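You operate a simulated robot arm through the tools that you are given. There is no shell and no other tool. Be economical: measure what you need, move in short steps, check, and stop when the job is done.

You run a simulated two-armed robot. Do the job below in one go: nothing can be reset, and whatever is moved stays where it is left.

TASK
Put the 5 wooden block from the chest top behind the cloth rolls on the clear end of the wide table and the 10 wooden block on the small green mat. Shut the cover paper drawer. Close the board drawer. Press the yellow button three times. Take the purple foil wad and put it on the yellow paper pad. Take the white foil roll from the bare bench top and leave it on top of the purple sleeve. Pull the swatch book cover open. Do these in any order. Set down upright: foil roll.

It is judged by the outcome, as a careful person would: the job done as asked, and still so three seconds after it is handed in. It fails if anything else is knocked over, pushed out of place, dropped, spilled or broken. Lids that push on must go on centred and level and be pressed home; caps that screw on are set level and turned clockwise until they are tight. Flat cloth is picked up by pressing the open fingertips on it (5 to 10 N) and closing them slowly along it; thin cloth reads only 2 to 8 mm in the jaws.

THE ROBOT
Two 7-joint arms with fingered hands on one trunk, on a base that drives. Base frame: it is fixed to the floor where the robot stands at the start and does not move with it; the origin is under the middle of the robot, x ahead of it, y to its left, z up; the surface under the hand at the start is at about z = 930. Lengths are in mm, angles in rad, forces in N, time in s.
The left shoulder is at the start at [36, 152, 1200], the right one opposite. With the tool pointing down near the work surface each hand reaches from about 420 to 800 mm from the robot's upright axis, wherever it stands, measured 20 degrees to its own side. Places, roughly: board drawer [1600, -400, 800]; clear end of the wide table [900, -3100, 800]; cover paper drawer [1600, -400, 400]; foil roll [3000, 1000, 1000]; purple foil wad (5x5x5 cm) [3100, 1000, 1000]; purple sleeve (10x15x3 cm) [3100, 500, 900]; small green mat [3000, 1600, 900]; swatch book cover [2300, 2000, 1200]; wooden block [750, 0, 1000]; yellow button [2600, 1900, 1100]; yellow paper pad (7x11x2 cm) [2900, 600, 900]. Payload 3.8 kg a hand.
Tool frame (each hand has its own): the origin (TCP) lies between the finger pads and is the grasp point; the fingertips stand 30 mm ahead of it; z points along the fingers, y is the line along which they close. Largest opening 104 mm; the body of the gripper starts 35 mm behind the TCP. The gripper is a hand of 5 fingers: y runs from the thumb to the fingers, the wrist lies at [-15, -104, -178] in the tool frame, and closing takes about 1.5 s.
Orientation is told as [roll, pitch, yaw] about the base's x, y, z axes, in that order, counted from this pose: with the fingers straight down and the wrist toward the robot, the tool's x, y and z point along [0, 1, 0], [1, 0, 0] and [0, 0, -1] of the base frame.

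THE INTERFACE
- The arms move only by the tool step_arm. It takes "left_series", "right_series" or both (then of equal length, played together; a hand with none holds still); each is text: rows parted by semicolons, each of 6 numbers parted by spaces: the shift along the tool's x, y, z in units of 200 mm (1.0 is 200 mm), then the turn, a rotation vector about the tool's x, y, z in units of 45 degrees (1.0 is 45 degrees). In form: x y z rx ry rz; .... A call has 1 to 20 rows; each row is the pose to reach, as a shift and turn from the pose commanded when the call began, along the tool's axes at that moment. "left_fingers" and "right_fingers" are, for a hand that has rows, the gripper command, from -1 (fully open) to 1 (shut), values between in proportion, set as the call begins (left out, the last holds). A call with a number of a shift or a turn outside -1 to 1 is refused whole. A row lasts 0.2 s, in which the tool goes at most 50 mm and 0.15 rad; a call with a longer step from one row to the next is refused whole, and so is a gripper value outside its range. A pose out of reach is approached as far as the arm can. The call stops where the force on the tool passes 40 N (or 10 N more than at its start, if that is more) or the arm is blocked; 0.2 s more then pass. The fingers move at their own pace (about 72 mm/s each) and stop on an object; they squeeze with about 31 N. The grip force told is the motor's: it shows also when the fingers shut on nothing. Time passes only in rows, and 0.2 s behind the last, so rows that repeat a pose let the fingers close. The reply holds the time, the measured pose of the TCP, the force on the tool along the base axes, the opening and the grip force, in the units named above and with some noise, with the torque about the TCP (base axes, N m) and any sound that the robot's microphone picked up.
- Cameras (640 x 400 px; columns grow to the right, rows downward): "scene" is now at [129.2, 4.9, 1350.3]; the picture's right is [0.06, -1.00, -0.01], its down [-0.57, -0.03, -0.82] and it looks along [0.82, 0.06, -0.57] (base axes); focal length 286 px, centre (320, 200). "left" rides on the left gripper at [-80, -78, -141] in its tool frame; the picture's right is [-0.78, -0.30, 0.56], its down [0.53, -0.78, 0.33] and it looks along [0.33, 0.56, 0.76] (tool axes); focal length 247 px, centre (320, 200). "right" rides on the right gripper at [80, -78, -141] in its tool frame; the picture's right is [-0.78, 0.30, -0.56], its down [-0.53, -0.78, 0.33] and it looks along [-0.33, 0.56, 0.76] (tool axes); focal length 247 px, centre (320, 200). There is no depth. A picture from a camera that has moved, and an enlarged one, comes with that camera's place and axes in the base frame and with its lens.
- grab_frame(camera): a new picture of that camera. The clock stands still meanwhile.
- raise_lower(by): slides the trunk up (or, below 0, down) by that many mm; the arms and the scene camera ride with it, the base frame stays. It gives what a move gives, with no picture.
- roll_base(legs): drives the robot by 1 to 6 legs, each [ahead, left, turn to the left] in mm, mm and rad, along the robot's own axes; the way and the turn of a leg run together, so that a leg with both is an arc; at most 1500 mm and 3.142 rad a leg. The arms and the cameras ride along, it lands a little off, and it stops where it bumps. It gives what a move gives.
- finger_targets(index, middle, ring, little, thumb_bend, thumb_turn, hand): sets how far each is bent, from 0 (flat) to 1 (curled in); at 0.3 the hand is open as for a grip, at 0.7 the pads meet at the TCP. One left out holds its place. A second passes; each finger stops where it meets its share of the squeeze, and holds until it gets a number again. A gripper value or a shape takes the hand back. It gives what a move gives, with no picture; readings hold the bend of each and the force on index, middle, ring, little, thumb and palm. thumb_turn goes from beside the hand (0) to across from the fingers (1), as for a grip.
- set_grasp(shape, hand): the hand has 5 fingers and takes this shape, open, in about a second: jaw (thumb against the fingers, like two jaws); tri (thumb and two fingers); tip (a fingertip pinch); poke (one finger out to press); point (the index stretched); flat (the hand flat); cup (the hand cupped); fist (a fist). The gripper value then closes the fingers along that shape, each until it touches; the sizes above hold for jaw. It gives what a move gives, with no picture.
- turn_head(pan, tilt): turns the head with the scene camera to pan (to the left, within 1.396 rad either way) and tilt (down, from -0.506 to 1.204), counted from straight ahead of the robot. It gives what a move gives.
- enlarge(camera, box): a new picture of the part [left, top, right, bottom] of that camera's present view, enlarged. The clock stands still meanwhile.
- hand_in(): hands the job in; it is judged then, once.

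Go step by step. Nothing tells you exact positions but the pictures and the camera data: compare them with the known pose of the tool, close in by small moves and look again before you grip or let go. The budget is 186 turns and 166 pictures, counting those below and the enlarged ones. Unless the task says otherwise, let go and move clear before handing in.

The tools are called after ">>>" as a command line: name --argument value ..., lists and objects as JSON in quotes. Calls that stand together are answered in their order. step_arm: Moves the arms, as the interface text tells. Its arguments: {"type":"object","properties":{"left_series":{"type":"string"},"left_fingers":{"type":"number"},"right_series":{"type":"string"},"right_fingers":{"type":"number"}},"required":[]} The other tools are called the same way: raise_lower (by) slides the trunk up or down; set_grasp (shape, hand) gives the hand a shape; finger_targets (index, middle, ring, little, thumb_bend, thumb_turn, hand) moves the fingers one by one; roll_base (legs) drives the base; turn_head (pan, tilt) turns the head that bears the scene camera; grab_frame (camera) takes a picture; enlarge (camera, box) takes an enlarged picture of a part of a camera's view; hand_in () hands the job in.

At the start:

```text
clock: 0.0
left_ee_pos: [561.9, 242.6, 1145.1]
left_tcp_rot: [-0.001, 0.0, 0.0]
left_wrist_force: [-0.2, 0.8, 0.1]
left_moment: [0.0, -0.01, 0.03]
left_grip_width: 103.8
left_gripper_force: 0.1
left_shape: jaw
left_bend: [0.3, 0.3, 0.3, 0.3, 0.3, 0.98]
left_finger forces: [0.0, 0.0, 0.0, 0.0, 0.0, 0.1]
right_ee_pos: [485.9, -238.1, 1162.7]
right_tcp_rot: [0.0, -0.002, -0.001]
right_wrist_force: [-0.5, -1.1, -1.1]
right_moment: [-0.01, 0.0, -0.01]
right_grip_width: 103.9
right_gripper_force: 0.1
right_shape: jaw
right_bend: [0.3, 0.3, 0.3, 0.3, 0.3, 0.98]
right_finger forces: [0.1, 0.0, 0.1, 0.0, 0.0, 0.1]
trunk travel left (down, up): [-275.0, 181.0]
robot x, y, heading: [-1.6, 0.5, -0.002]
head pan, tilt: [0.065, 0.518]
```

scene: 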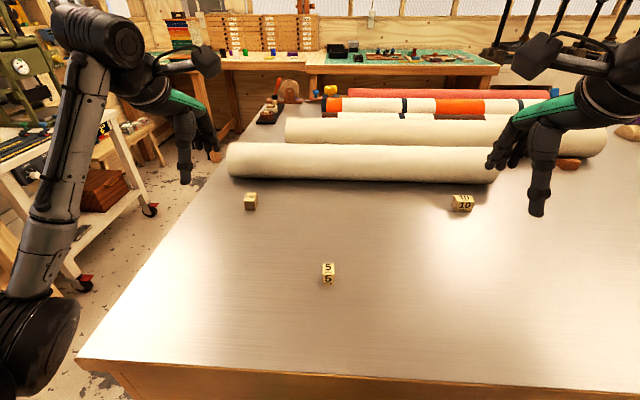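
right: 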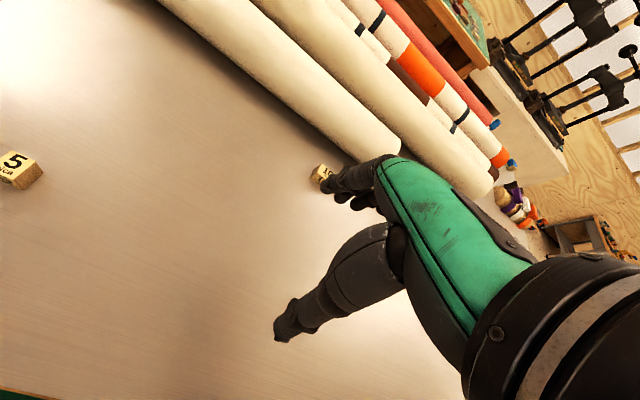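
left: 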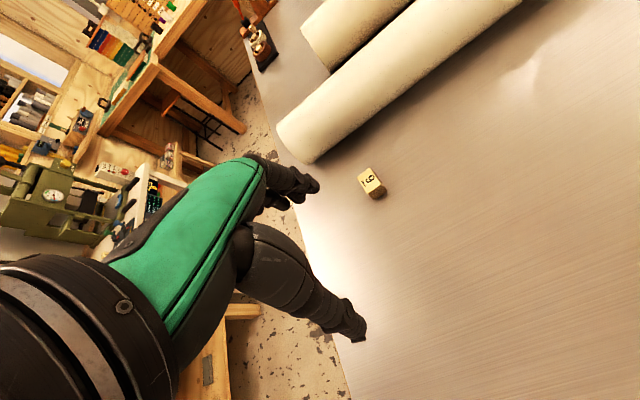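

I see three blocks on the chest top: 5 near [480, 15], 10 near [700, -295], and another near [690, 220]. I'll look around before moving.

>>> enlarge --camera "scene" --box '[220, 170, 500, 300]'

>>> turn_head --pan -1.2 --tilt 0.3

>>> grab_frame --camera "scene"

>>> turn_head --pan 0.0 --tilt 0.2

>>> grab_frame --camera "scene"

>>> turn_head --pan 0.9 --tilt 0.3

>>> grab_frame --camera "scene"

```text
2.29 times, centred on (360, 235) of scene
camera zoom: at [129.2, 4.9, 1350.3], right [0.06, -1.0, -0.01], down [-0.57, -0.03, -0.82], along [0.82, 0.06, -0.57], focal length 654 px, centre (229, 120)
```

zoom: 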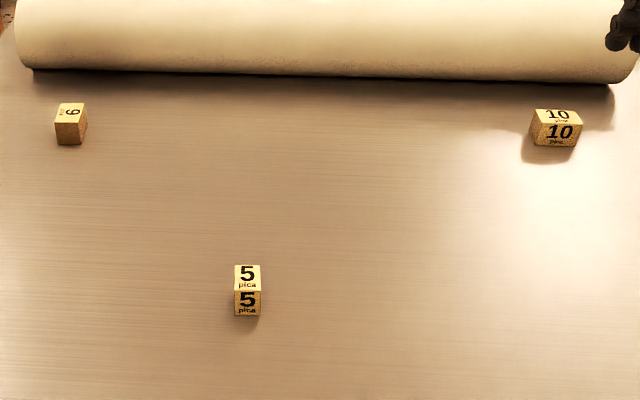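

```text
clock: 1.4
left_ee_pos: [560.2, 242.2, 1145.2]
left_tcp_rot: [0.0, 0.0, -0.001]
left_wrist_force: [0.4, -1.0, 0.3]
left_moment: [-0.02, -0.03, 0.0]
left_grip_width: 104.0
left_gripper_force: 0.1
left_shape: jaw
left_bend: [0.3, 0.3, 0.3, 0.3, 0.3, 0.98]
left_finger forces: [0.1, 0.0, 0.0, 0.0, 0.0, 0.0]
right_ee_pos: [484.8, -238.0, 1160.6]
right_tcp_rot: [0.0, 0.0, 0.0]
right_wrist_force: [-0.5, 0.9, 0.2]
right_moment: [0.02, -0.01, -0.03]
right_grip_width: 103.8
right_gripper_force: 0.0
right_shape: jaw
right_bend: [0.3, 0.3, 0.3, 0.3, 0.3, 0.98]
right_finger forces: [0.0, 0.1, 0.0, 0.0, 0.0, 0.0]
trunk travel left (down, up): [-275.0, 181.0]
robot x, y, heading: [-1.5, -0.5, 0.002]
head pan, tilt: [-1.201, 0.3]
```

```text
161 pictures are left
camera scene: at [74.6, -88.0, 1375.3], right [-0.93, -0.36, 0.08], down [-0.19, 0.28, -0.94], along [0.32, -0.89, -0.33], focal length 286 px, centre (320, 200)
```

scene: 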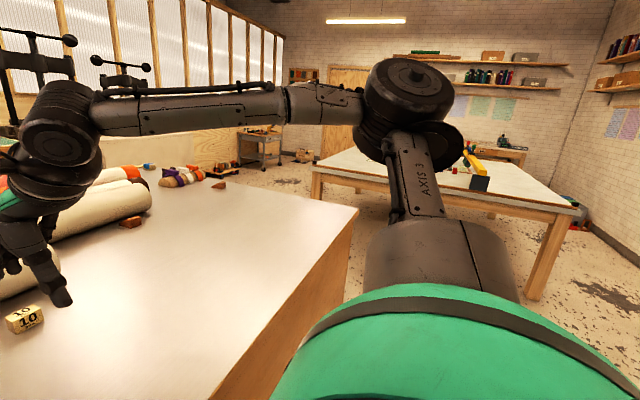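

```text
clock: 2.8
left_ee_pos: [561.0, 242.2, 1145.1]
left_tcp_rot: [-0.001, -0.001, 0.001]
left_wrist_force: [-0.3, 0.2, -0.4]
left_moment: [-0.02, -0.03, 0.01]
left_grip_width: 103.8
left_gripper_force: 0.0
left_shape: jaw
left_bend: [0.3, 0.3, 0.3, 0.3, 0.3, 0.98]
left_finger forces: [0.1, 0.0, 0.0, 0.1, 0.1, 0.1]
right_ee_pos: [485.2, -237.2, 1162.3]
right_tcp_rot: [0.0, 0.0, 0.0]
right_wrist_force: [0.1, 0.2, 0.5]
right_moment: [-0.01, 0.0, 0.03]
right_grip_width: 103.9
right_gripper_force: 0.1
right_shape: jaw
right_bend: [0.3, 0.3, 0.3, 0.3, 0.3, 0.98]
right_finger forces: [0.1, 0.0, 0.0, 0.0, 0.0, 0.1]
trunk travel left (down, up): [-275.0, 181.0]
robot x, y, heading: [-0.3, 1.3, -0.002]
head pan, tilt: [0.0, 0.201]
```

```text
160 pictures are left
camera scene: at [134.6, -1.0, 1379.3], right [0.0, -1.0, 0.0], down [-0.28, 0.0, -0.96], along [0.96, 0.0, -0.28], focal length 286 px, centre (320, 200)
```

scene: 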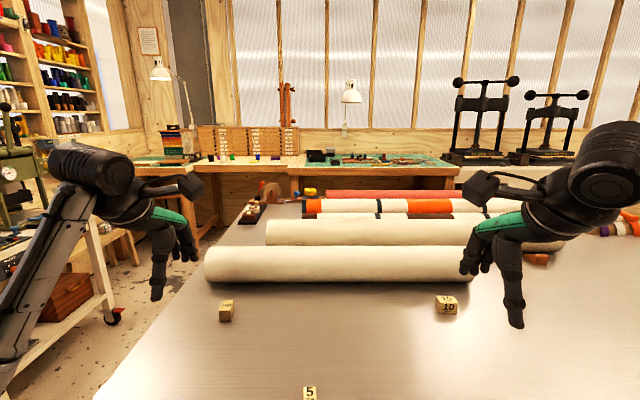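

```text
clock: 4.0
left_ee_pos: [560.3, 241.1, 1145.2]
left_tcp_rot: [0.001, 0.001, -0.001]
left_wrist_force: [0.7, -0.1, -0.7]
left_moment: [0.0, 0.0, -0.02]
left_grip_width: 103.8
left_gripper_force: 0.1
left_shape: jaw
left_bend: [0.3, 0.3, 0.3, 0.3, 0.3, 0.98]
left_finger forces: [0.1, 0.0, 0.0, 0.1, 0.0, 0.1]
right_ee_pos: [484.4, -238.4, 1162.9]
right_tcp_rot: [0.0, 0.0, 0.001]
right_wrist_force: [-0.2, -0.2, 0.0]
right_moment: [-0.04, 0.01, -0.04]
right_grip_width: 103.6
right_gripper_force: 0.0
right_shape: jaw
right_bend: [0.3, 0.3, 0.3, 0.3, 0.3, 0.98]
right_finger forces: [0.1, 0.0, 0.0, 0.0, 0.1, 0.0]
trunk travel left (down, up): [-275.0, 181.0]
robot x, y, heading: [-0.3, 2.5, -0.003]
head pan, tilt: [0.901, 0.3]
```

```text
159 pictures are left
camera scene: at [98.7, 72.2, 1373.2], right [0.78, -0.62, -0.07], down [-0.27, -0.23, -0.94], along [0.57, 0.75, -0.35], focal length 286 px, centre (320, 200)
```

scene: 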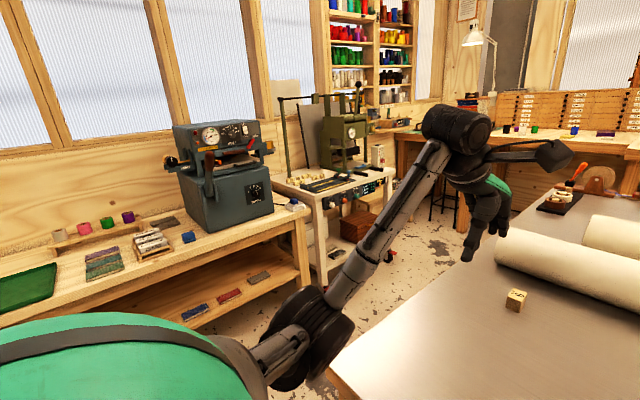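

The blocks are 5 (about 21 mm wide), 6 and 10 (about 42 mm wide). I'll shift right 150 mm so the left hand can take 5 and the right hand 10.

>>> roll_base --legs '[[0, -150, 0]]'

>>> turn_head --pan 0.0 --tilt 0.75

>>> grab_frame --camera "scene"

```text
clock: 5.4
left_ee_pos: [561.2, 92.1, 1145.0]
left_tcp_rot: [-0.002, 0.0, -0.001]
left_wrist_force: [0.2, -0.3, -0.3]
left_moment: [-0.02, 0.04, 0.01]
left_grip_width: 103.9
left_gripper_force: 0.2
left_shape: jaw
left_bend: [0.3, 0.3, 0.3, 0.3, 0.3, 0.98]
left_finger forces: [0.0, 0.1, 0.0, 0.0, 0.1, 0.1]
right_ee_pos: [484.7, -387.3, 1163.1]
right_tcp_rot: [-0.002, 0.0, 0.0]
right_wrist_force: [0.1, -0.1, 0.4]
right_moment: [0.02, 0.02, 0.0]
right_grip_width: 103.7
right_gripper_force: 0.0
right_shape: jaw
right_bend: [0.3, 0.3, 0.3, 0.3, 0.3, 0.98]
right_finger forces: [0.0, 0.0, 0.1, 0.1, 0.1, 0.1]
trunk travel left (down, up): [-275.0, 181.0]
robot x, y, heading: [-0.3, -147.2, -0.001]
head pan, tilt: [0.901, 0.3]
```

```text
clock: 6.6
left_ee_pos: [561.5, 91.2, 1144.3]
left_tcp_rot: [0.001, -0.001, 0.0]
left_wrist_force: [0.0, -0.5, -0.1]
left_moment: [-0.01, 0.04, 0.02]
left_grip_width: 103.5
left_gripper_force: 0.0
left_shape: jaw
left_bend: [0.3, 0.3, 0.3, 0.3, 0.3, 0.98]
left_finger forces: [0.1, 0.1, 0.0, 0.1, 0.0, 0.1]
right_ee_pos: [484.0, -388.3, 1162.3]
right_tcp_rot: [0.001, -0.001, -0.001]
right_wrist_force: [-0.2, -0.9, -0.3]
right_moment: [-0.01, 0.01, 0.01]
right_grip_width: 103.8
right_gripper_force: 0.1
right_shape: jaw
right_bend: [0.3, 0.3, 0.3, 0.3, 0.3, 0.98]
right_finger forces: [0.1, 0.1, 0.0, 0.0, 0.1, 0.0]
trunk travel left (down, up): [-275.0, 181.0]
robot x, y, heading: [-0.8, -151.2, -0.002]
head pan, tilt: [0.0, 0.75]
```

```text
158 pictures are left
camera scene: at [119.8, -151.0, 1330.8], right [0.0, -1.0, 0.0], down [-0.74, 0.0, -0.67], along [0.67, 0.0, -0.74], focal length 286 px, centre (320, 200)
```

scene: 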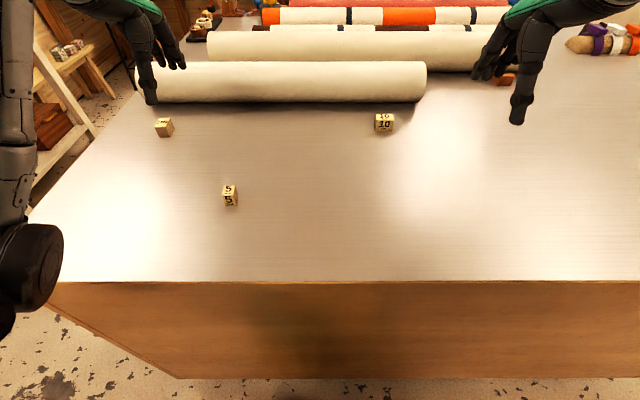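

Block 5 comes out at about [485, 17] and block 10 at [722, -307]. I'll hover both hands above them.

>>> step_arm --left_series "-0.09 -0.1 0.05 0 0 0; -0.19 -0.19 0.15 0 0 0; -0.28 -0.28 0.25 0 0 0; -0.375 -0.375 0.35 0 0 0; -0.375 -0.38 0.45 0 0 0; -0.375 -0.38 0.45 0 0 0" --right_series "0.07 0.19 0 0 0 0; 0.14 0.38 0 0 0 0; 0.21 0.57 0 0 0 0; 0.28 0.76 0.1 0 0 0; 0.35 0.95 0.2 0 0 0; 0.4 1.0 0.3 0 0 0" --left_fingers -1 --right_fingers -1

>>> grab_frame --camera "left"

>>> grab_frame --camera "right"

```text
clock: 8.0
left_ee_pos: [484.4, 17.1, 1056.5]
left_tcp_rot: [0.0, 0.0, 0.001]
left_wrist_force: [-0.6, 0.4, 0.2]
left_moment: [0.02, -0.01, 0.0]
left_grip_width: 103.5
left_gripper_force: 0.0
left_shape: jaw
left_bend: [0.3, 0.3, 0.3, 0.3, 0.3, 0.98]
left_finger forces: [0.0, 0.1, 0.0, 0.0, 0.0, 0.0]
right_ee_pos: [668.5, -322.1, 1101.8]
right_tcp_rot: [0.0, -0.002, -0.001]
right_wrist_force: [-0.8, -0.4, -0.4]
right_moment: [0.01, 0.03, 0.0]
right_grip_width: 104.2
right_gripper_force: 0.1
right_shape: jaw
right_bend: [0.3, 0.3, 0.3, 0.3, 0.3, 0.98]
right_finger forces: [0.0, 0.0, 0.0, 0.1, 0.0, 0.1]
right hand out of reach, approached as far as the arm can: row 5, 6
trunk travel left (down, up): [-275.0, 181.0]
robot x, y, heading: [0.2, -150.2, -0.005]
head pan, tilt: [0.0, 0.75]
```

```text
157 pictures are left
camera left: at [405.9, -62.6, 1197.7], right [-0.3, -0.78, -0.56], down [-0.78, 0.53, -0.33], along [0.56, 0.33, -0.76], focal length 247 px, centre (320, 200)
```

left: 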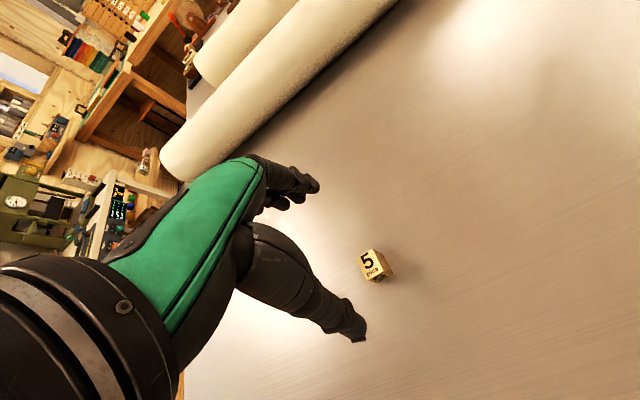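

```text
156 pictures are left
camera right: at [589.7, -240.0, 1244.4], right [0.29, -0.78, 0.56], down [-0.78, -0.53, -0.34], along [0.56, -0.33, -0.76], focal length 247 px, centre (320, 200)
```

right: 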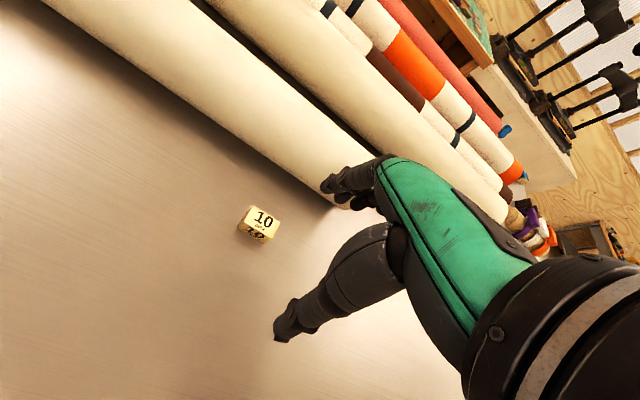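

The left hand is centred over 5, while 10 sits slightly beyond the right hand's reach. I'll grasp 5 first.

>>> step_arm --left_series "0 -0.01 0.15 0 0 0; 0 -0.01 0.3 0 0 0; 0 -0.01 0.4 0 0 0; 0 -0.01 0.45 0 0 0; 0 -0.01 0.45 0 0 0"

>>> grab_frame --camera "left"

```text
clock: 9.2
left_ee_pos: [483.5, 15.9, 964.2]
left_tcp_rot: [-0.001, 0.001, -0.001]
left_wrist_force: [0.4, 0.7, 0.5]
left_moment: [0.0, 0.02, -0.04]
left_grip_width: 103.7
left_gripper_force: 0.1
left_shape: jaw
left_bend: [0.3, 0.3, 0.3, 0.3, 0.3, 0.98]
left_finger forces: [0.1, 0.0, 0.0, 0.0, 0.1, 0.1]
right_ee_pos: [669.5, -321.0, 1102.3]
right_tcp_rot: [0.001, -0.001, 0.001]
right_wrist_force: [0.7, -0.2, 0.5]
right_moment: [0.0, -0.01, 0.01]
right_grip_width: 103.8
right_gripper_force: 0.1
right_shape: jaw
right_bend: [0.3, 0.3, 0.3, 0.3, 0.3, 0.98]
right_finger forces: [0.0, 0.0, 0.0, 0.0, 0.1, 0.0]
trunk travel left (down, up): [-275.0, 181.0]
robot x, y, heading: [0.5, -148.8, 0.001]
head pan, tilt: [0.0, 0.75]
```

```text
155 pictures are left
camera left: at [404.7, -62.5, 1105.3], right [-0.3, -0.78, -0.56], down [-0.78, 0.54, -0.33], along [0.56, 0.33, -0.76], focal length 247 px, centre (320, 200)
```

left: 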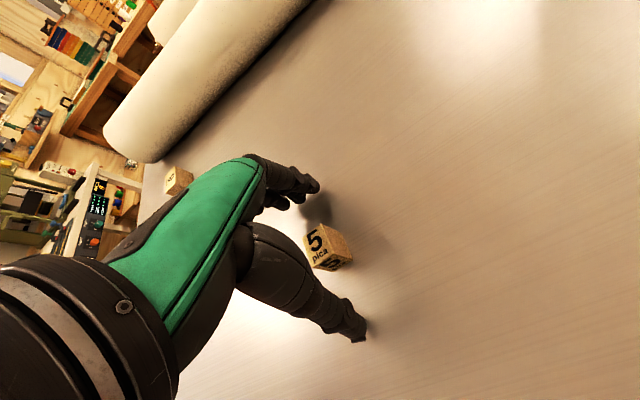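

Block 5 lies between thumb and fingers. Closing on it.

>>> step_arm --left_series "0 -0.005 0.015 0 0 0; 0 -0.005 0.015 0 0 0; 0 -0.005 0.015 0 0 0; 0 -0.005 0.015 0 0 0; 0 -0.005 0.015 0 0 0; 0 -0.005 0.015 0 0 0; 0 -0.005 0.015 0 0 0; 0 -0.005 0.015 0 0 0; 0 -0.005 0.015 0 0 0" --left_fingers 1

>>> grab_frame --camera "left"

```text
clock: 11.2
left_ee_pos: [482.4, 17.0, 961.6]
left_tcp_rot: [-0.001, -0.001, -0.002]
left_wrist_force: [0.1, 0.1, 0.7]
left_moment: [0.0, -0.02, 0.04]
left_grip_width: 21.0
left_gripper_force: 30.8
left_shape: jaw
left_bend: [0.73, 0.59, 0.64, 0.62, 0.75, 1.0]
left_finger forces: [17.0, 8.8, 0.1, 0.0, 26.7, 0.0]
right_ee_pos: [668.7, -319.9, 1102.5]
right_tcp_rot: [0.001, -0.001, 0.001]
right_wrist_force: [0.7, -1.1, -0.2]
right_moment: [0.01, 0.01, 0.03]
right_grip_width: 104.0
right_gripper_force: 0.0
right_shape: jaw
right_bend: [0.3, 0.3, 0.3, 0.3, 0.3, 0.98]
right_finger forces: [0.0, 0.1, 0.1, 0.0, 0.0, 0.0]
trunk travel left (down, up): [-275.0, 181.0]
robot x, y, heading: [-1.6, -150.7, -0.0]
head pan, tilt: [0.0, 0.75]
```

```text
154 pictures are left
camera left: at [404.3, -62.3, 1102.7], right [-0.3, -0.78, -0.56], down [-0.78, 0.53, -0.33], along [0.56, 0.33, -0.76], focal length 247 px, centre (320, 200)
```

left: 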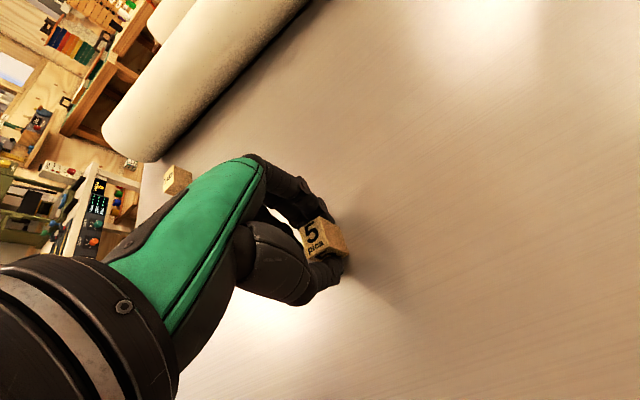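

Block 5 is held with a 21 mm opening. Next I lift it, drive forward and go for 10.

>>> step_arm --left_series "0 0 -0.2 0 0 0; 0 0 -0.4 0 0 0; 0 0 -0.6 0 0 0; 0 0 -0.8 0 0 0; 0 0 -0.9 0 0 0"

>>> roll_base --legs '[[100, 0, 0]]'

>>> grab_frame --camera "right"

```text
clock: 12.4
left_ee_pos: [482.1, 17.6, 1142.2]
left_tcp_rot: [-0.001, 0.001, 0.0]
left_wrist_force: [0.7, -0.1, 1.0]
left_moment: [0.03, 0.02, 0.0]
left_grip_width: 19.8
left_gripper_force: 31.1
left_shape: jaw
left_bend: [0.73, 0.61, 0.64, 0.63, 0.77, 1.0]
left_finger forces: [19.4, 8.0, 0.0, 0.0, 24.7, 0.0]
right_ee_pos: [669.8, -320.7, 1101.5]
right_tcp_rot: [0.003, -0.001, 0.001]
right_wrist_force: [0.8, 0.0, -0.2]
right_moment: [-0.01, 0.0, 0.0]
right_grip_width: 104.1
right_gripper_force: 0.1
right_shape: jaw
right_bend: [0.3, 0.3, 0.3, 0.3, 0.3, 0.98]
right_finger forces: [0.1, 0.1, 0.1, 0.1, 0.1, 0.0]
trunk travel left (down, up): [-275.0, 181.0]
robot x, y, heading: [-3.1, -145.6, -0.005]
head pan, tilt: [0.0, 0.75]
```

```text
clock: 13.4
left_ee_pos: [528.7, 17.6, 1138.7]
left_tcp_rot: [0.0, 0.006, 0.001]
left_wrist_force: [0.9, -1.1, -1.0]
left_moment: [0.03, 0.09, -0.01]
left_grip_width: 19.9
left_gripper_force: 31.5
left_shape: jaw
left_bend: [0.73, 0.61, 0.64, 0.63, 0.77, 1.0]
left_finger forces: [19.4, 8.0, 0.0, 0.0, 24.8, 0.1]
right_ee_pos: [715.8, -319.5, 1097.6]
right_tcp_rot: [0.001, 0.003, 0.0]
right_wrist_force: [1.5, -0.3, -0.3]
right_moment: [0.02, 0.03, 0.02]
right_grip_width: 103.9
right_gripper_force: 0.0
right_shape: jaw
right_bend: [0.3, 0.3, 0.3, 0.3, 0.3, 0.98]
right_finger forces: [0.0, 0.1, 0.1, 0.0, 0.0, 0.1]
trunk travel left (down, up): [-275.0, 181.0]
robot x, y, heading: [40.0, -148.4, -0.0]
head pan, tilt: [0.0, 0.75]
stopped in leg 1: the robot was blocked; the commanded pose is now the measured one
```

```text
153 pictures are left
camera right: at [637.8, -239.2, 1240.5], right [0.3, -0.78, 0.55], down [-0.78, -0.53, -0.33], along [0.55, -0.33, -0.76], focal length 247 px, centre (320, 200)
```

right: 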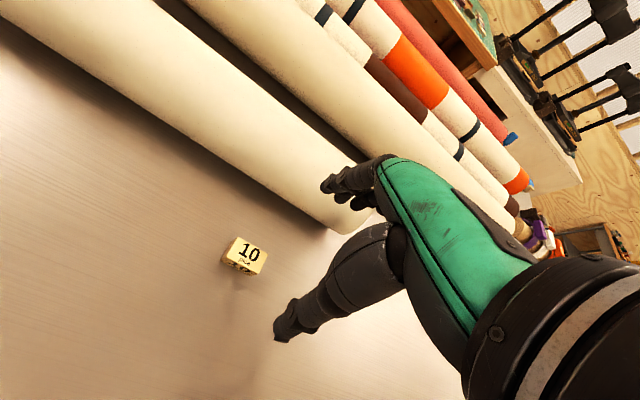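

The base bumped the chest front lightly, so this is as close as I get. I'll take a closer look at the 10's orientation.

>>> enlarge --camera "right" --box '[204, 221, 284, 291]'

>>> roll_base --legs '[[-8, 0, 0]]'

```text
5.71 times, centred on (244, 256) of right
camera zoom: at [637.8, -239.2, 1240.5], right [0.3, -0.78, 0.55], down [-0.78, -0.53, -0.33], along [0.55, -0.33, -0.76], focal length 1411 px, centre (754, -120)
```

zoom: 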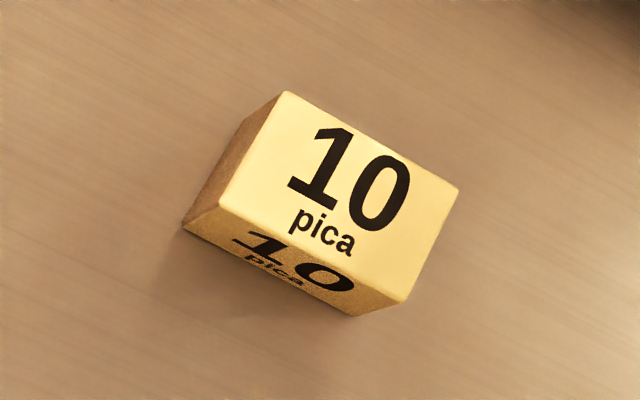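

```text
clock: 14.2
left_ee_pos: [517.6, 17.3, 1141.0]
left_tcp_rot: [0.002, 0.004, 0.001]
left_wrist_force: [0.6, -0.4, -1.2]
left_moment: [0.0, 0.02, 0.02]
left_grip_width: 19.8
left_gripper_force: 31.2
left_shape: jaw
left_bend: [0.73, 0.61, 0.64, 0.63, 0.77, 1.0]
left_finger forces: [19.4, 7.9, 0.0, 0.0, 24.7, 0.0]
right_ee_pos: [703.7, -319.2, 1101.1]
right_tcp_rot: [0.002, -0.001, 0.0]
right_wrist_force: [0.8, -0.7, -0.4]
right_moment: [0.04, 0.02, 0.03]
right_grip_width: 103.8
right_gripper_force: 0.0
right_shape: jaw
right_bend: [0.3, 0.3, 0.3, 0.3, 0.3, 0.98]
right_finger forces: [0.1, 0.0, 0.0, 0.0, 0.0, 0.1]
trunk travel left (down, up): [-275.0, 181.0]
robot x, y, heading: [32.8, -149.6, 0.001]
head pan, tilt: [0.0, 0.75]
```

Block 10 is square to the axes and centred at [721, -303]. Lowering the right hand.

>>> step_arm --right_series "0.08 0.085 0.15 0 0 0; 0.08 0.085 0.3 0 0 0; 0.08 0.085 0.45 0 0 0; 0.08 0.085 0.58 0 0 0; 0.08 0.085 0.65 0 0 0; 0.08 0.085 0.68 0 0 0; 0.08 0.085 0.68 0 0 0"

>>> grab_frame --camera "right"

```text
clock: 15.8
left_ee_pos: [514.1, 16.8, 1142.1]
left_tcp_rot: [-0.001, 0.001, 0.0]
left_wrist_force: [-0.2, 0.1, -0.1]
left_moment: [-0.02, 0.02, 0.0]
left_grip_width: 19.8
left_gripper_force: 30.8
left_shape: jaw
left_bend: [0.73, 0.61, 0.64, 0.63, 0.77, 1.0]
left_finger forces: [19.4, 7.9, 0.1, 0.1, 24.7, 0.0]
right_ee_pos: [684.3, -324.2, 985.9]
right_tcp_rot: [0.002, -0.003, 0.001]
right_wrist_force: [-0.9, -0.1, -0.6]
right_moment: [-0.02, 0.03, 0.01]
right_grip_width: 104.1
right_gripper_force: 0.1
right_shape: jaw
right_bend: [0.3, 0.3, 0.3, 0.3, 0.3, 0.98]
right_finger forces: [0.1, 0.1, 0.0, 0.0, 0.1, 0.0]
right hand out of reach, approached as far as the arm can: row 1, 2, 3, 4, 5, 6, 7
trunk travel left (down, up): [-275.0, 181.0]
robot x, y, heading: [32.8, -148.1, 0.001]
head pan, tilt: [0.0, 0.75]
```

```text
151 pictures are left
camera right: at [606.3, -244.3, 1128.1], right [0.29, -0.78, 0.56], down [-0.78, -0.53, -0.34], along [0.56, -0.33, -0.76], focal length 247 px, centre (320, 200)
```

right: 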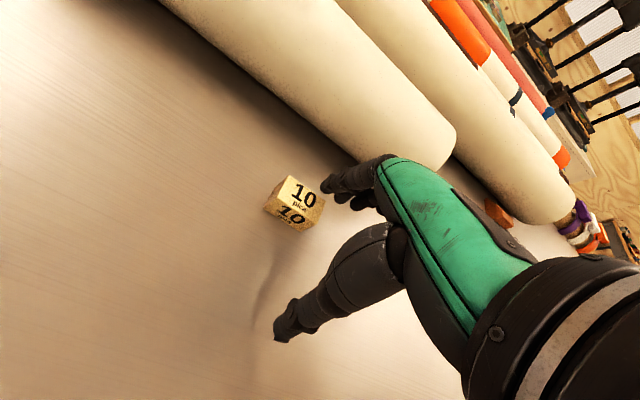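

The right hand stops about 35 mm short. A slight forward tilt of the fingers (0.17 rad) should bring 10 into reach.

>>> step_arm --right_series "0 0 -0.2 0 0 0; 0 0 -0.2 -0.1 0 0; 0 0 -0.2 -0.22 0 0; 0 0 -0.2 -0.22 0 0"

```text
clock: 16.8
left_ee_pos: [513.8, 18.1, 1142.2]
left_tcp_rot: [-0.001, 0.002, 0.002]
left_wrist_force: [-0.2, 0.1, -0.5]
left_moment: [0.02, -0.03, 0.02]
left_grip_width: 19.7
left_gripper_force: 31.1
left_shape: jaw
left_bend: [0.73, 0.61, 0.64, 0.63, 0.77, 1.0]
left_finger forces: [19.4, 8.0, 0.1, 0.0, 24.7, 0.0]
right_ee_pos: [683.4, -324.7, 1026.3]
right_tcp_rot: [0.003, -0.176, 0.002]
right_wrist_force: [0.1, 0.9, -0.4]
right_moment: [-0.02, 0.01, -0.01]
right_grip_width: 103.8
right_gripper_force: 0.2
right_shape: jaw
right_bend: [0.3, 0.3, 0.3, 0.3, 0.3, 0.98]
right_finger forces: [0.1, 0.0, 0.0, 0.0, 0.1, 0.0]
trunk travel left (down, up): [-275.0, 181.0]
robot x, y, heading: [36.5, -148.4, 0.002]
head pan, tilt: [0.0, 0.75]
```

>>> step_arm --right_series "0.105 0.172 0.03 0 0 0; 0.105 0.155 0.13 0 0 0; 0.105 0.138 0.22 0 0 0; 0.105 0.1215 0.31 0 0 0; 0.105 0.1215 0.31 0 0 0"

>>> grab_frame --camera "right"

```text
clock: 18.0
left_ee_pos: [515.5, 17.4, 1143.1]
left_tcp_rot: [-0.001, 0.001, 0.001]
left_wrist_force: [0.0, 0.3, 0.0]
left_moment: [-0.01, -0.01, 0.0]
left_grip_width: 19.9
left_gripper_force: 31.3
left_shape: jaw
left_bend: [0.73, 0.61, 0.64, 0.63, 0.77, 1.0]
left_finger forces: [19.4, 7.9, 0.0, 0.0, 24.8, 0.0]
right_ee_pos: [696.8, -319.7, 978.4]
right_tcp_rot: [0.002, -0.177, 0.0]
right_wrist_force: [-0.1, 0.3, -0.4]
right_moment: [-0.01, 0.03, 0.01]
right_grip_width: 103.9
right_gripper_force: 0.0
right_shape: jaw
right_bend: [0.3, 0.3, 0.3, 0.3, 0.3, 0.98]
right_finger forces: [0.0, 0.1, 0.0, 0.0, 0.1, 0.1]
right hand out of reach, approached as far as the arm can: row 1, 2, 3, 4, 5
trunk travel left (down, up): [-275.0, 181.0]
robot x, y, heading: [31.4, -152.1, -0.001]
head pan, tilt: [0.0, 0.75]
```

```text
150 pictures are left
camera right: at [595.7, -238.8, 1105.8], right [0.19, -0.78, 0.6], down [-0.71, -0.53, -0.46], along [0.68, -0.33, -0.65], focal length 247 px, centre (320, 200)
```

right: 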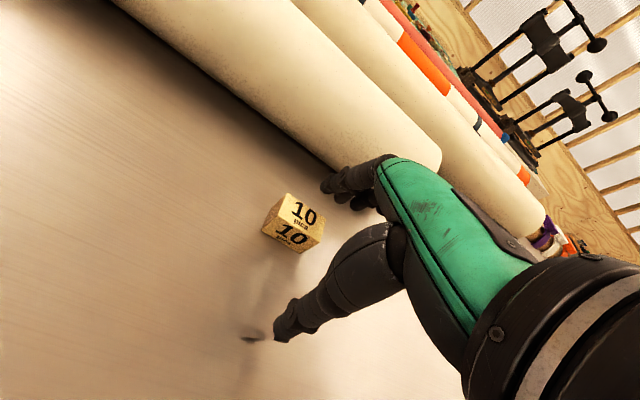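

Still short. The hand reaches best 20° to its own side, so I'll lift, shift the base left 90 mm and try again.

>>> step_arm --right_series "0 0 -0.2 0 0 0; 0 0 -0.4 0 0 0; 0 0 -0.4 0 0 0"

>>> roll_base --legs '[[0, 90, 0]]'

```text
clock: 18.8
left_ee_pos: [515.3, 17.0, 1142.8]
left_tcp_rot: [0.0, 0.002, 0.004]
left_wrist_force: [-0.7, -0.6, -1.1]
left_moment: [-0.02, 0.0, 0.01]
left_grip_width: 19.8
left_gripper_force: 31.2
left_shape: jaw
left_bend: [0.73, 0.61, 0.64, 0.63, 0.77, 1.0]
left_finger forces: [19.4, 7.9, 0.1, 0.1, 24.7, 0.1]
right_ee_pos: [684.6, -320.6, 1057.4]
right_tcp_rot: [0.001, -0.174, 0.0]
right_wrist_force: [-0.1, 0.1, 0.0]
right_moment: [0.0, -0.01, 0.01]
right_grip_width: 103.6
right_gripper_force: 0.1
right_shape: jaw
right_bend: [0.3, 0.3, 0.3, 0.3, 0.3, 0.98]
right_finger forces: [0.0, 0.1, 0.1, 0.0, 0.0, 0.0]
trunk travel left (down, up): [-275.0, 181.0]
robot x, y, heading: [30.4, -153.2, 0.003]
head pan, tilt: [0.0, 0.75]
```

```text
clock: 19.9
left_ee_pos: [515.1, 102.9, 1142.6]
left_tcp_rot: [0.001, 0.003, 0.0]
left_wrist_force: [0.6, -0.2, -0.6]
left_moment: [0.03, -0.01, -0.04]
left_grip_width: 20.0
left_gripper_force: 30.8
left_shape: jaw
left_bend: [0.73, 0.61, 0.64, 0.63, 0.77, 1.0]
left_finger forces: [19.4, 8.0, 0.0, 0.0, 24.6, 0.0]
right_ee_pos: [683.4, -234.5, 1059.6]
right_tcp_rot: [0.002, -0.173, -0.002]
right_wrist_force: [0.2, 0.2, -0.5]
right_moment: [0.03, 0.02, 0.01]
right_grip_width: 103.8
right_gripper_force: 0.1
right_shape: jaw
right_bend: [0.3, 0.3, 0.3, 0.3, 0.3, 0.98]
right_finger forces: [0.0, 0.0, 0.1, 0.1, 0.0, 0.1]
trunk travel left (down, up): [-275.0, 181.0]
robot x, y, heading: [34.8, -62.8, -0.001]
head pan, tilt: [0.0, 0.75]
```

>>> step_arm --right_series "-0.17 0.08 0.015 0 0 0; -0.345 0.177 0.03 0 0 0; -0.345 0.177 0.03 0 0 0"

```text
clock: 20.7
left_ee_pos: [514.2, 106.4, 1142.0]
left_tcp_rot: [-0.001, 0.001, 0.001]
left_wrist_force: [0.4, 0.1, 0.4]
left_moment: [-0.01, 0.03, -0.05]
left_grip_width: 19.8
left_gripper_force: 31.2
left_shape: jaw
left_bend: [0.73, 0.61, 0.64, 0.63, 0.77, 1.0]
left_finger forces: [19.4, 8.1, 0.1, 0.1, 24.7, 0.1]
right_ee_pos: [720.0, -299.8, 1058.7]
right_tcp_rot: [0.0, -0.174, 0.0]
right_wrist_force: [-0.4, 1.1, -0.1]
right_moment: [-0.01, 0.05, 0.01]
right_grip_width: 103.7
right_gripper_force: 0.1
right_shape: jaw
right_bend: [0.3, 0.3, 0.3, 0.3, 0.3, 0.98]
right_finger forces: [0.1, 0.0, 0.0, 0.0, 0.0, 0.0]
trunk travel left (down, up): [-275.0, 181.0]
robot x, y, heading: [30.9, -60.6, -0.003]
head pan, tilt: [0.0, 0.75]
```

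That reaches. Now straighten up and lower.

>>> step_arm --right_series "-0.015 0 0 0.11 0 0; -0.015 0 0 0.222 0 0; -0.015 -0.03 0.18 0.222 0 0; -0.015 -0.06 0.33 0.222 0 0; -0.015 -0.075 0.42 0.222 0 0; -0.015 -0.081 0.46 0.222 0 0; -0.015 -0.081 0.46 0.222 0 0"

>>> grab_frame --camera "right"

```text
clock: 22.3
left_ee_pos: [515.4, 105.2, 1141.7]
left_tcp_rot: [0.0, 0.001, 0.001]
left_wrist_force: [0.4, 0.5, 0.1]
left_moment: [0.01, -0.04, 0.0]
left_grip_width: 19.7
left_gripper_force: 31.0
left_shape: jaw
left_bend: [0.73, 0.61, 0.64, 0.63, 0.77, 1.0]
left_finger forces: [19.3, 7.9, 0.0, 0.1, 24.6, 0.0]
right_ee_pos: [712.1, -309.4, 968.0]
right_tcp_rot: [0.001, -0.001, 0.0]
right_wrist_force: [0.0, -0.4, -0.9]
right_moment: [-0.02, 0.04, -0.03]
right_grip_width: 103.9
right_gripper_force: 0.0
right_shape: jaw
right_bend: [0.3, 0.3, 0.3, 0.3, 0.3, 0.98]
right_finger forces: [0.0, 0.0, 0.0, 0.0, 0.0, 0.0]
right hand out of reach, approached as far as the arm can: row 5, 6, 7
trunk travel left (down, up): [-275.0, 181.0]
robot x, y, heading: [32.3, -64.0, 0.001]
head pan, tilt: [0.0, 0.75]
```

```text
149 pictures are left
camera right: at [633.9, -227.8, 1109.8], right [0.29, -0.78, 0.56], down [-0.78, -0.53, -0.34], along [0.56, -0.33, -0.76], focal length 247 px, centre (320, 200)
```

right: 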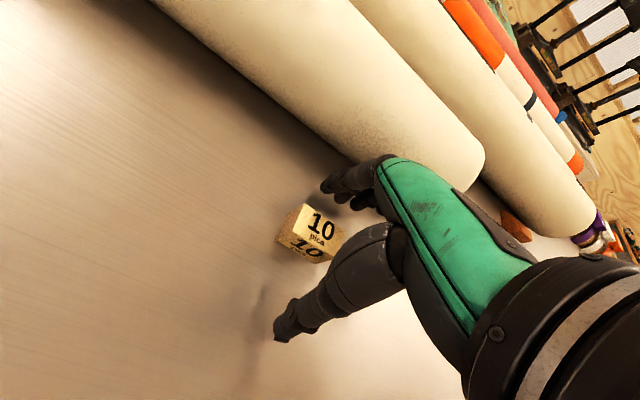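

Good enough: the block is well within the jaws. I'll lower the trunk 5 mm and close.

>>> raise_lower --by -5

>>> step_arm --right_series "0 0 0 0 0 0; 0 0 0 0 0 0; 0 0 0 0 0 0; 0 0 0 0 0 0; 0 0 0 0 0 0; 0 0 0 0 0 0; 0 0 0 0 0 0; 0 0 0 0 0 0" --right_fingers 1

>>> grab_frame --camera "right"

```text
clock: 22.8
left_ee_pos: [514.4, 103.8, 1136.4]
left_tcp_rot: [0.0, 0.001, 0.001]
left_wrist_force: [-0.9, -0.2, -0.5]
left_moment: [-0.01, -0.01, 0.0]
left_grip_width: 19.8
left_gripper_force: 31.2
left_shape: jaw
left_bend: [0.73, 0.61, 0.64, 0.63, 0.77, 1.0]
left_finger forces: [19.4, 7.9, 0.1, 0.0, 24.6, 0.1]
right_ee_pos: [714.5, -307.9, 963.9]
right_tcp_rot: [0.002, 0.0, -0.002]
right_wrist_force: [-0.9, -0.1, -0.1]
right_moment: [0.01, 0.04, 0.02]
right_grip_width: 103.7
right_gripper_force: 0.1
right_shape: jaw
right_bend: [0.3, 0.3, 0.3, 0.3, 0.3, 0.98]
right_finger forces: [0.0, 0.1, 0.0, 0.0, 0.1, 0.0]
trunk travel left (down, up): [-270.0, 186.0]
robot x, y, heading: [32.3, -59.0, -0.004]
head pan, tilt: [0.0, 0.75]
```

```text
clock: 24.6
left_ee_pos: [515.3, 104.5, 1137.6]
left_tcp_rot: [0.0, 0.002, 0.001]
left_wrist_force: [0.7, 0.1, -0.7]
left_moment: [0.01, -0.02, 0.0]
left_grip_width: 19.6
left_gripper_force: 31.2
left_shape: jaw
left_bend: [0.73, 0.61, 0.64, 0.63, 0.77, 1.0]
left_finger forces: [19.5, 8.0, 0.0, 0.0, 24.6, 0.1]
right_ee_pos: [712.9, -308.4, 963.3]
right_tcp_rot: [0.003, 0.001, -0.002]
right_wrist_force: [0.6, 0.2, -0.1]
right_moment: [0.01, -0.01, 0.01]
right_grip_width: 20.7
right_gripper_force: 31.1
right_shape: jaw
right_bend: [0.73, 0.59, 0.65, 0.63, 0.75, 1.0]
right_finger forces: [16.9, 9.8, 0.1, 0.1, 26.9, 0.1]
trunk travel left (down, up): [-270.0, 186.0]
robot x, y, heading: [29.6, -60.4, -0.002]
head pan, tilt: [0.0, 0.75]
```

```text
148 pictures are left
camera right: at [634.5, -227.4, 1105.7], right [0.29, -0.78, 0.56], down [-0.78, -0.53, -0.33], along [0.56, -0.33, -0.76], focal length 247 px, centre (320, 200)
```

right: 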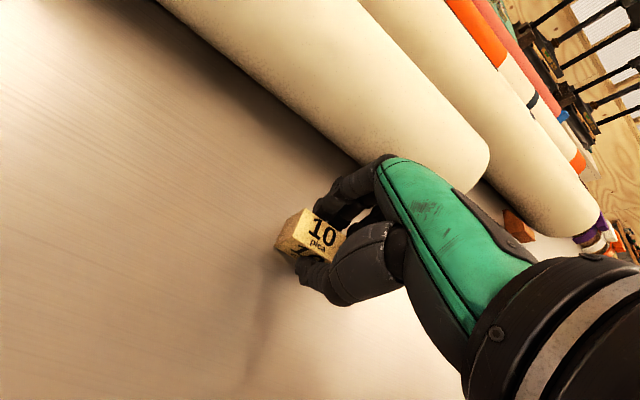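

Both blocks are held. I'll lift 10 and draw the right hand in before driving.

>>> step_arm --right_series "0 0 -0.2 0 0 0; 0 0 -0.4 0 0 0; 0 -0.1 -0.6 0 0 0; 0 -0.3 -0.75 0 0 0; 0 -0.5 -0.85 0 0 0; 0 -0.7 -0.9 0 0 0; 0 -0.9 -0.9 0 0 0; 0 -0.95 -0.9 0 0 0"

>>> grab_frame --camera "right"

>>> roll_base --legs '[[-450, 0, 0], [0, 0, -1.571]]'

>>> turn_head --pan 0.0 --tilt 0.3

>>> grab_frame --camera "scene"

```text
clock: 26.4
left_ee_pos: [514.3, 104.4, 1137.2]
left_tcp_rot: [0.0, 0.002, 0.0]
left_wrist_force: [0.4, -0.5, -0.4]
left_moment: [0.0, -0.01, -0.01]
left_grip_width: 20.0
left_gripper_force: 30.8
left_shape: jaw
left_bend: [0.73, 0.61, 0.64, 0.63, 0.77, 1.0]
left_finger forces: [19.5, 7.9, 0.0, 0.0, 24.7, 0.0]
right_ee_pos: [522.0, -308.1, 1143.4]
right_tcp_rot: [0.002, -0.001, -0.003]
right_wrist_force: [-0.1, 0.5, -0.2]
right_moment: [0.01, 0.01, 0.0]
right_grip_width: 20.7
right_gripper_force: 31.3
right_shape: jaw
right_bend: [0.73, 0.59, 0.65, 0.63, 0.75, 1.0]
right_finger forces: [17.2, 9.8, 0.0, 0.0, 27.0, 0.0]
trunk travel left (down, up): [-270.0, 186.0]
robot x, y, heading: [31.9, -63.5, 0.002]
head pan, tilt: [0.0, 0.75]
```

```text
147 pictures are left
camera right: at [443.3, -227.1, 1285.1], right [0.3, -0.78, 0.56], down [-0.78, -0.53, -0.33], along [0.56, -0.33, -0.76], focal length 247 px, centre (320, 200)
```

right: 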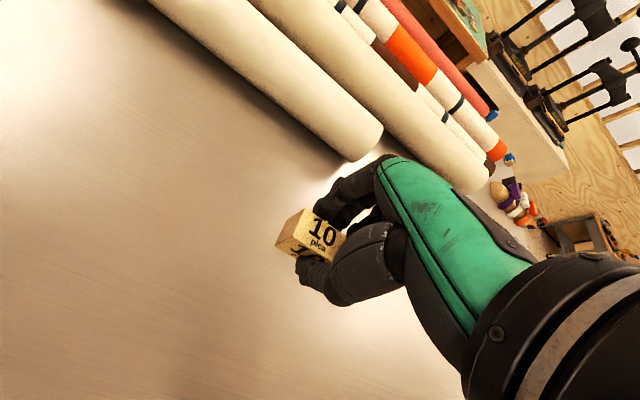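

```text
clock: 33.0
left_ee_pos: [-266.3, -548.9, 1137.3]
left_tcp_rot: [0.001, 0.001, -1.613]
left_wrist_force: [-0.3, 0.3, 0.4]
left_moment: [0.02, 0.03, -0.03]
left_grip_width: 19.7
left_gripper_force: 31.1
left_shape: jaw
left_bend: [0.73, 0.61, 0.64, 0.63, 0.77, 1.0]
left_finger forces: [19.3, 7.7, 0.0, 0.1, 24.3, 0.1]
right_ee_pos: [-679.7, -540.4, 1143.7]
right_tcp_rot: [0.002, 0.001, -1.611]
right_wrist_force: [-0.3, -0.2, -0.4]
right_moment: [0.0, 0.0, 0.01]
right_grip_width: 20.7
right_gripper_force: 31.5
right_shape: jaw
right_bend: [0.73, 0.59, 0.65, 0.63, 0.75, 1.0]
right_finger forces: [16.9, 9.6, 0.0, 0.0, 26.5, 0.0]
trunk travel left (down, up): [-270.0, 186.0]
robot x, y, heading: [-410.8, -61.3, -1.613]
head pan, tilt: [0.0, 0.75]
```

```text
clock: 33.9
left_ee_pos: [-266.1, -549.2, 1137.1]
left_tcp_rot: [0.001, 0.002, -1.61]
left_wrist_force: [0.4, -0.8, -0.4]
left_moment: [0.06, 0.01, 0.01]
left_grip_width: 19.7
left_gripper_force: 31.1
left_shape: jaw
left_bend: [0.73, 0.61, 0.64, 0.63, 0.77, 1.0]
left_finger forces: [19.4, 7.6, 0.0, 0.0, 24.4, 0.1]
right_ee_pos: [-677.5, -540.5, 1143.7]
right_tcp_rot: [0.0, -0.001, -1.613]
right_wrist_force: [-0.1, 0.3, -0.2]
right_moment: [0.0, 0.01, 0.0]
right_grip_width: 20.5
right_gripper_force: 30.9
right_shape: jaw
right_bend: [0.73, 0.59, 0.65, 0.63, 0.75, 1.0]
right_finger forces: [16.9, 9.6, 0.0, 0.1, 26.5, 0.1]
trunk travel left (down, up): [-270.0, 186.0]
robot x, y, heading: [-415.5, -60.0, -1.614]
head pan, tilt: [0.0, 0.3]
```

```text
146 pictures are left
camera scene: at [-419.8, -198.4, 1364.3], right [-1.0, 0.04, 0.0], down [0.02, 0.38, -0.92], along [-0.04, -0.92, -0.38], focal length 286 px, centre (320, 200)
```

scene: 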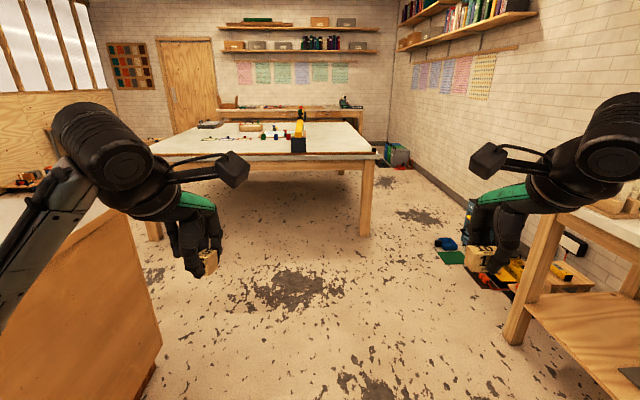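

>>> enlarge --camera "scene" --box '[140, 90, 390, 200]'

>>> roll_base --legs '[[1000, 0, 0.042], [640, 0, 0]]'

>>> turn_head --pan 0.6 --tilt 0.3

>>> grab_frame --camera "scene"

```text
2.56 times, centred on (265, 145) of scene
camera zoom: at [-419.8, -198.4, 1364.3], right [-1.0, 0.04, 0.0], down [0.02, 0.38, -0.92], along [-0.04, -0.92, -0.38], focal length 732 px, centre (461, 341)
```

zoom: 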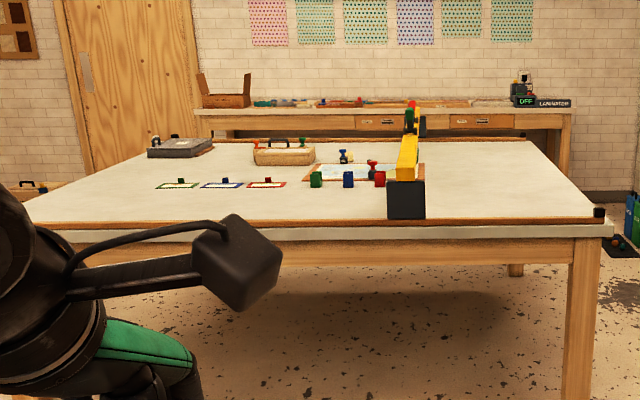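

```text
clock: 42.3
left_ee_pos: [-244.5, -2192.4, 1137.8]
left_tcp_rot: [-0.001, 0.0, -1.56]
left_wrist_force: [-0.3, -0.4, -1.1]
left_moment: [-0.01, -0.04, 0.01]
left_grip_width: 19.8
left_gripper_force: 31.7
left_shape: jaw
left_bend: [0.73, 0.61, 0.64, 0.63, 0.77, 1.0]
left_finger forces: [19.3, 7.7, 0.0, 0.1, 24.3, 0.0]
right_ee_pos: [-656.0, -2202.8, 1144.6]
right_tcp_rot: [0.003, -0.001, -1.562]
right_wrist_force: [-0.3, -0.3, 0.4]
right_moment: [0.02, -0.02, -0.03]
right_grip_width: 20.7
right_gripper_force: 31.2
right_shape: jaw
right_bend: [0.73, 0.59, 0.65, 0.63, 0.75, 1.0]
right_finger forces: [16.9, 9.7, 0.0, 0.0, 26.6, 0.0]
trunk travel left (down, up): [-270.0, 186.0]
robot x, y, heading: [-417.2, -1715.4, -1.559]
head pan, tilt: [0.0, 0.3]
```

```text
clock: 43.3
left_ee_pos: [-244.9, -2191.7, 1136.6]
left_tcp_rot: [-0.001, 0.001, -1.56]
left_wrist_force: [0.1, -0.8, -0.9]
left_moment: [-0.02, -0.02, 0.02]
left_grip_width: 19.7
left_gripper_force: 31.4
left_shape: jaw
left_bend: [0.73, 0.61, 0.64, 0.63, 0.77, 1.0]
left_finger forces: [19.2, 7.6, 0.0, 0.0, 24.3, 0.2]
right_ee_pos: [-656.7, -2204.5, 1144.3]
right_tcp_rot: [0.002, 0.001, -1.564]
right_wrist_force: [-0.8, 0.6, -0.5]
right_moment: [0.02, 0.02, -0.01]
right_grip_width: 20.7
right_gripper_force: 30.9
right_shape: jaw
right_bend: [0.73, 0.59, 0.65, 0.63, 0.75, 1.0]
right_finger forces: [16.9, 9.5, 0.0, 0.0, 26.6, 0.0]
trunk travel left (down, up): [-270.0, 186.0]
robot x, y, heading: [-418.6, -1713.6, -1.563]
head pan, tilt: [0.6, 0.3]
```

```text
144 pictures are left
camera scene: at [-363.2, -1832.5, 1365.9], right [-0.82, -0.57, -0.05], down [-0.17, 0.33, -0.93], along [0.55, -0.75, -0.37], focal length 286 px, centre (320, 200)
```

scene: 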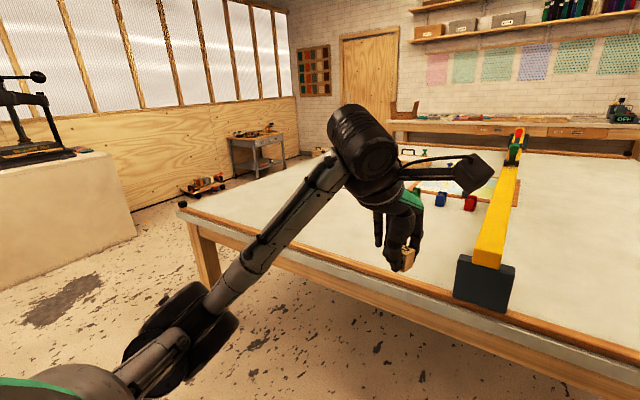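

The table's near edge is at y ≈ -2550 and its free end at x ≈ 1100. I'll go along the corridor, turn to face -x, and look.

>>> roll_base --legs '[[0, 1500, 0], [0, 420, 0], [0, 0, -1.575]]'

>>> turn_head --pan 0.6 --tilt 0.5

>>> grab_frame --camera "scene"

```text
clock: 56.8
left_ee_pos: [1038.0, -1881.5, 1136.4]
left_tcp_rot: [0.001, 0.002, -3.122]
left_wrist_force: [0.3, -0.1, 0.0]
left_moment: [-0.04, 0.0, 0.01]
left_grip_width: 19.6
left_gripper_force: 30.6
left_shape: jaw
left_bend: [0.73, 0.61, 0.64, 0.63, 0.77, 1.0]
left_finger forces: [19.2, 7.4, 0.1, 0.0, 24.0, 0.1]
right_ee_pos: [1025.0, -1469.7, 1143.6]
right_tcp_rot: [0.002, -0.001, -3.126]
right_wrist_force: [0.0, 0.5, -0.6]
right_moment: [-0.05, 0.02, 0.0]
right_grip_width: 20.6
right_gripper_force: 31.0
right_shape: jaw
right_bend: [0.73, 0.59, 0.65, 0.63, 0.75, 1.0]
right_finger forces: [16.9, 9.5, 0.1, 0.1, 26.3, 0.0]
trunk travel left (down, up): [-270.0, 186.0]
robot x, y, heading: [1518.2, -1706.0, -3.128]
head pan, tilt: [0.6, 0.3]
```

```text
clock: 57.5
left_ee_pos: [1038.8, -1881.4, 1135.9]
left_tcp_rot: [0.0, 0.002, -3.124]
left_wrist_force: [-0.7, 0.4, 0.0]
left_moment: [0.02, 0.0, -0.01]
left_grip_width: 19.5
left_gripper_force: 30.9
left_shape: jaw
left_bend: [0.73, 0.61, 0.64, 0.63, 0.77, 1.0]
left_finger forces: [19.2, 7.5, 0.1, 0.0, 23.9, 0.1]
right_ee_pos: [1024.2, -1469.4, 1144.1]
right_tcp_rot: [0.004, 0.0, -3.126]
right_wrist_force: [-0.3, 0.2, 0.8]
right_moment: [-0.01, 0.0, 0.01]
right_grip_width: 20.6
right_gripper_force: 30.8
right_shape: jaw
right_bend: [0.73, 0.59, 0.65, 0.63, 0.75, 1.0]
right_finger forces: [17.0, 9.5, 0.0, 0.1, 26.3, 0.0]
trunk travel left (down, up): [-270.0, 186.0]
robot x, y, heading: [1519.7, -1705.2, -3.128]
head pan, tilt: [0.6, 0.499]
```

```text
143 pictures are left
camera scene: at [1401.4, -1760.4, 1347.8], right [-0.58, 0.82, -0.05], down [0.47, 0.28, -0.84], along [-0.67, -0.51, -0.54], focal length 286 px, centre (320, 200)
```

scene: 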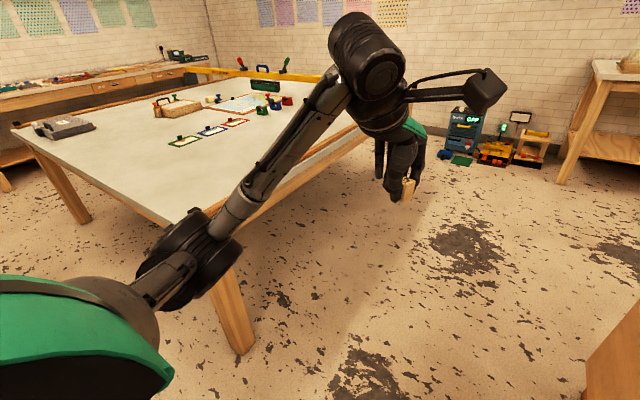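

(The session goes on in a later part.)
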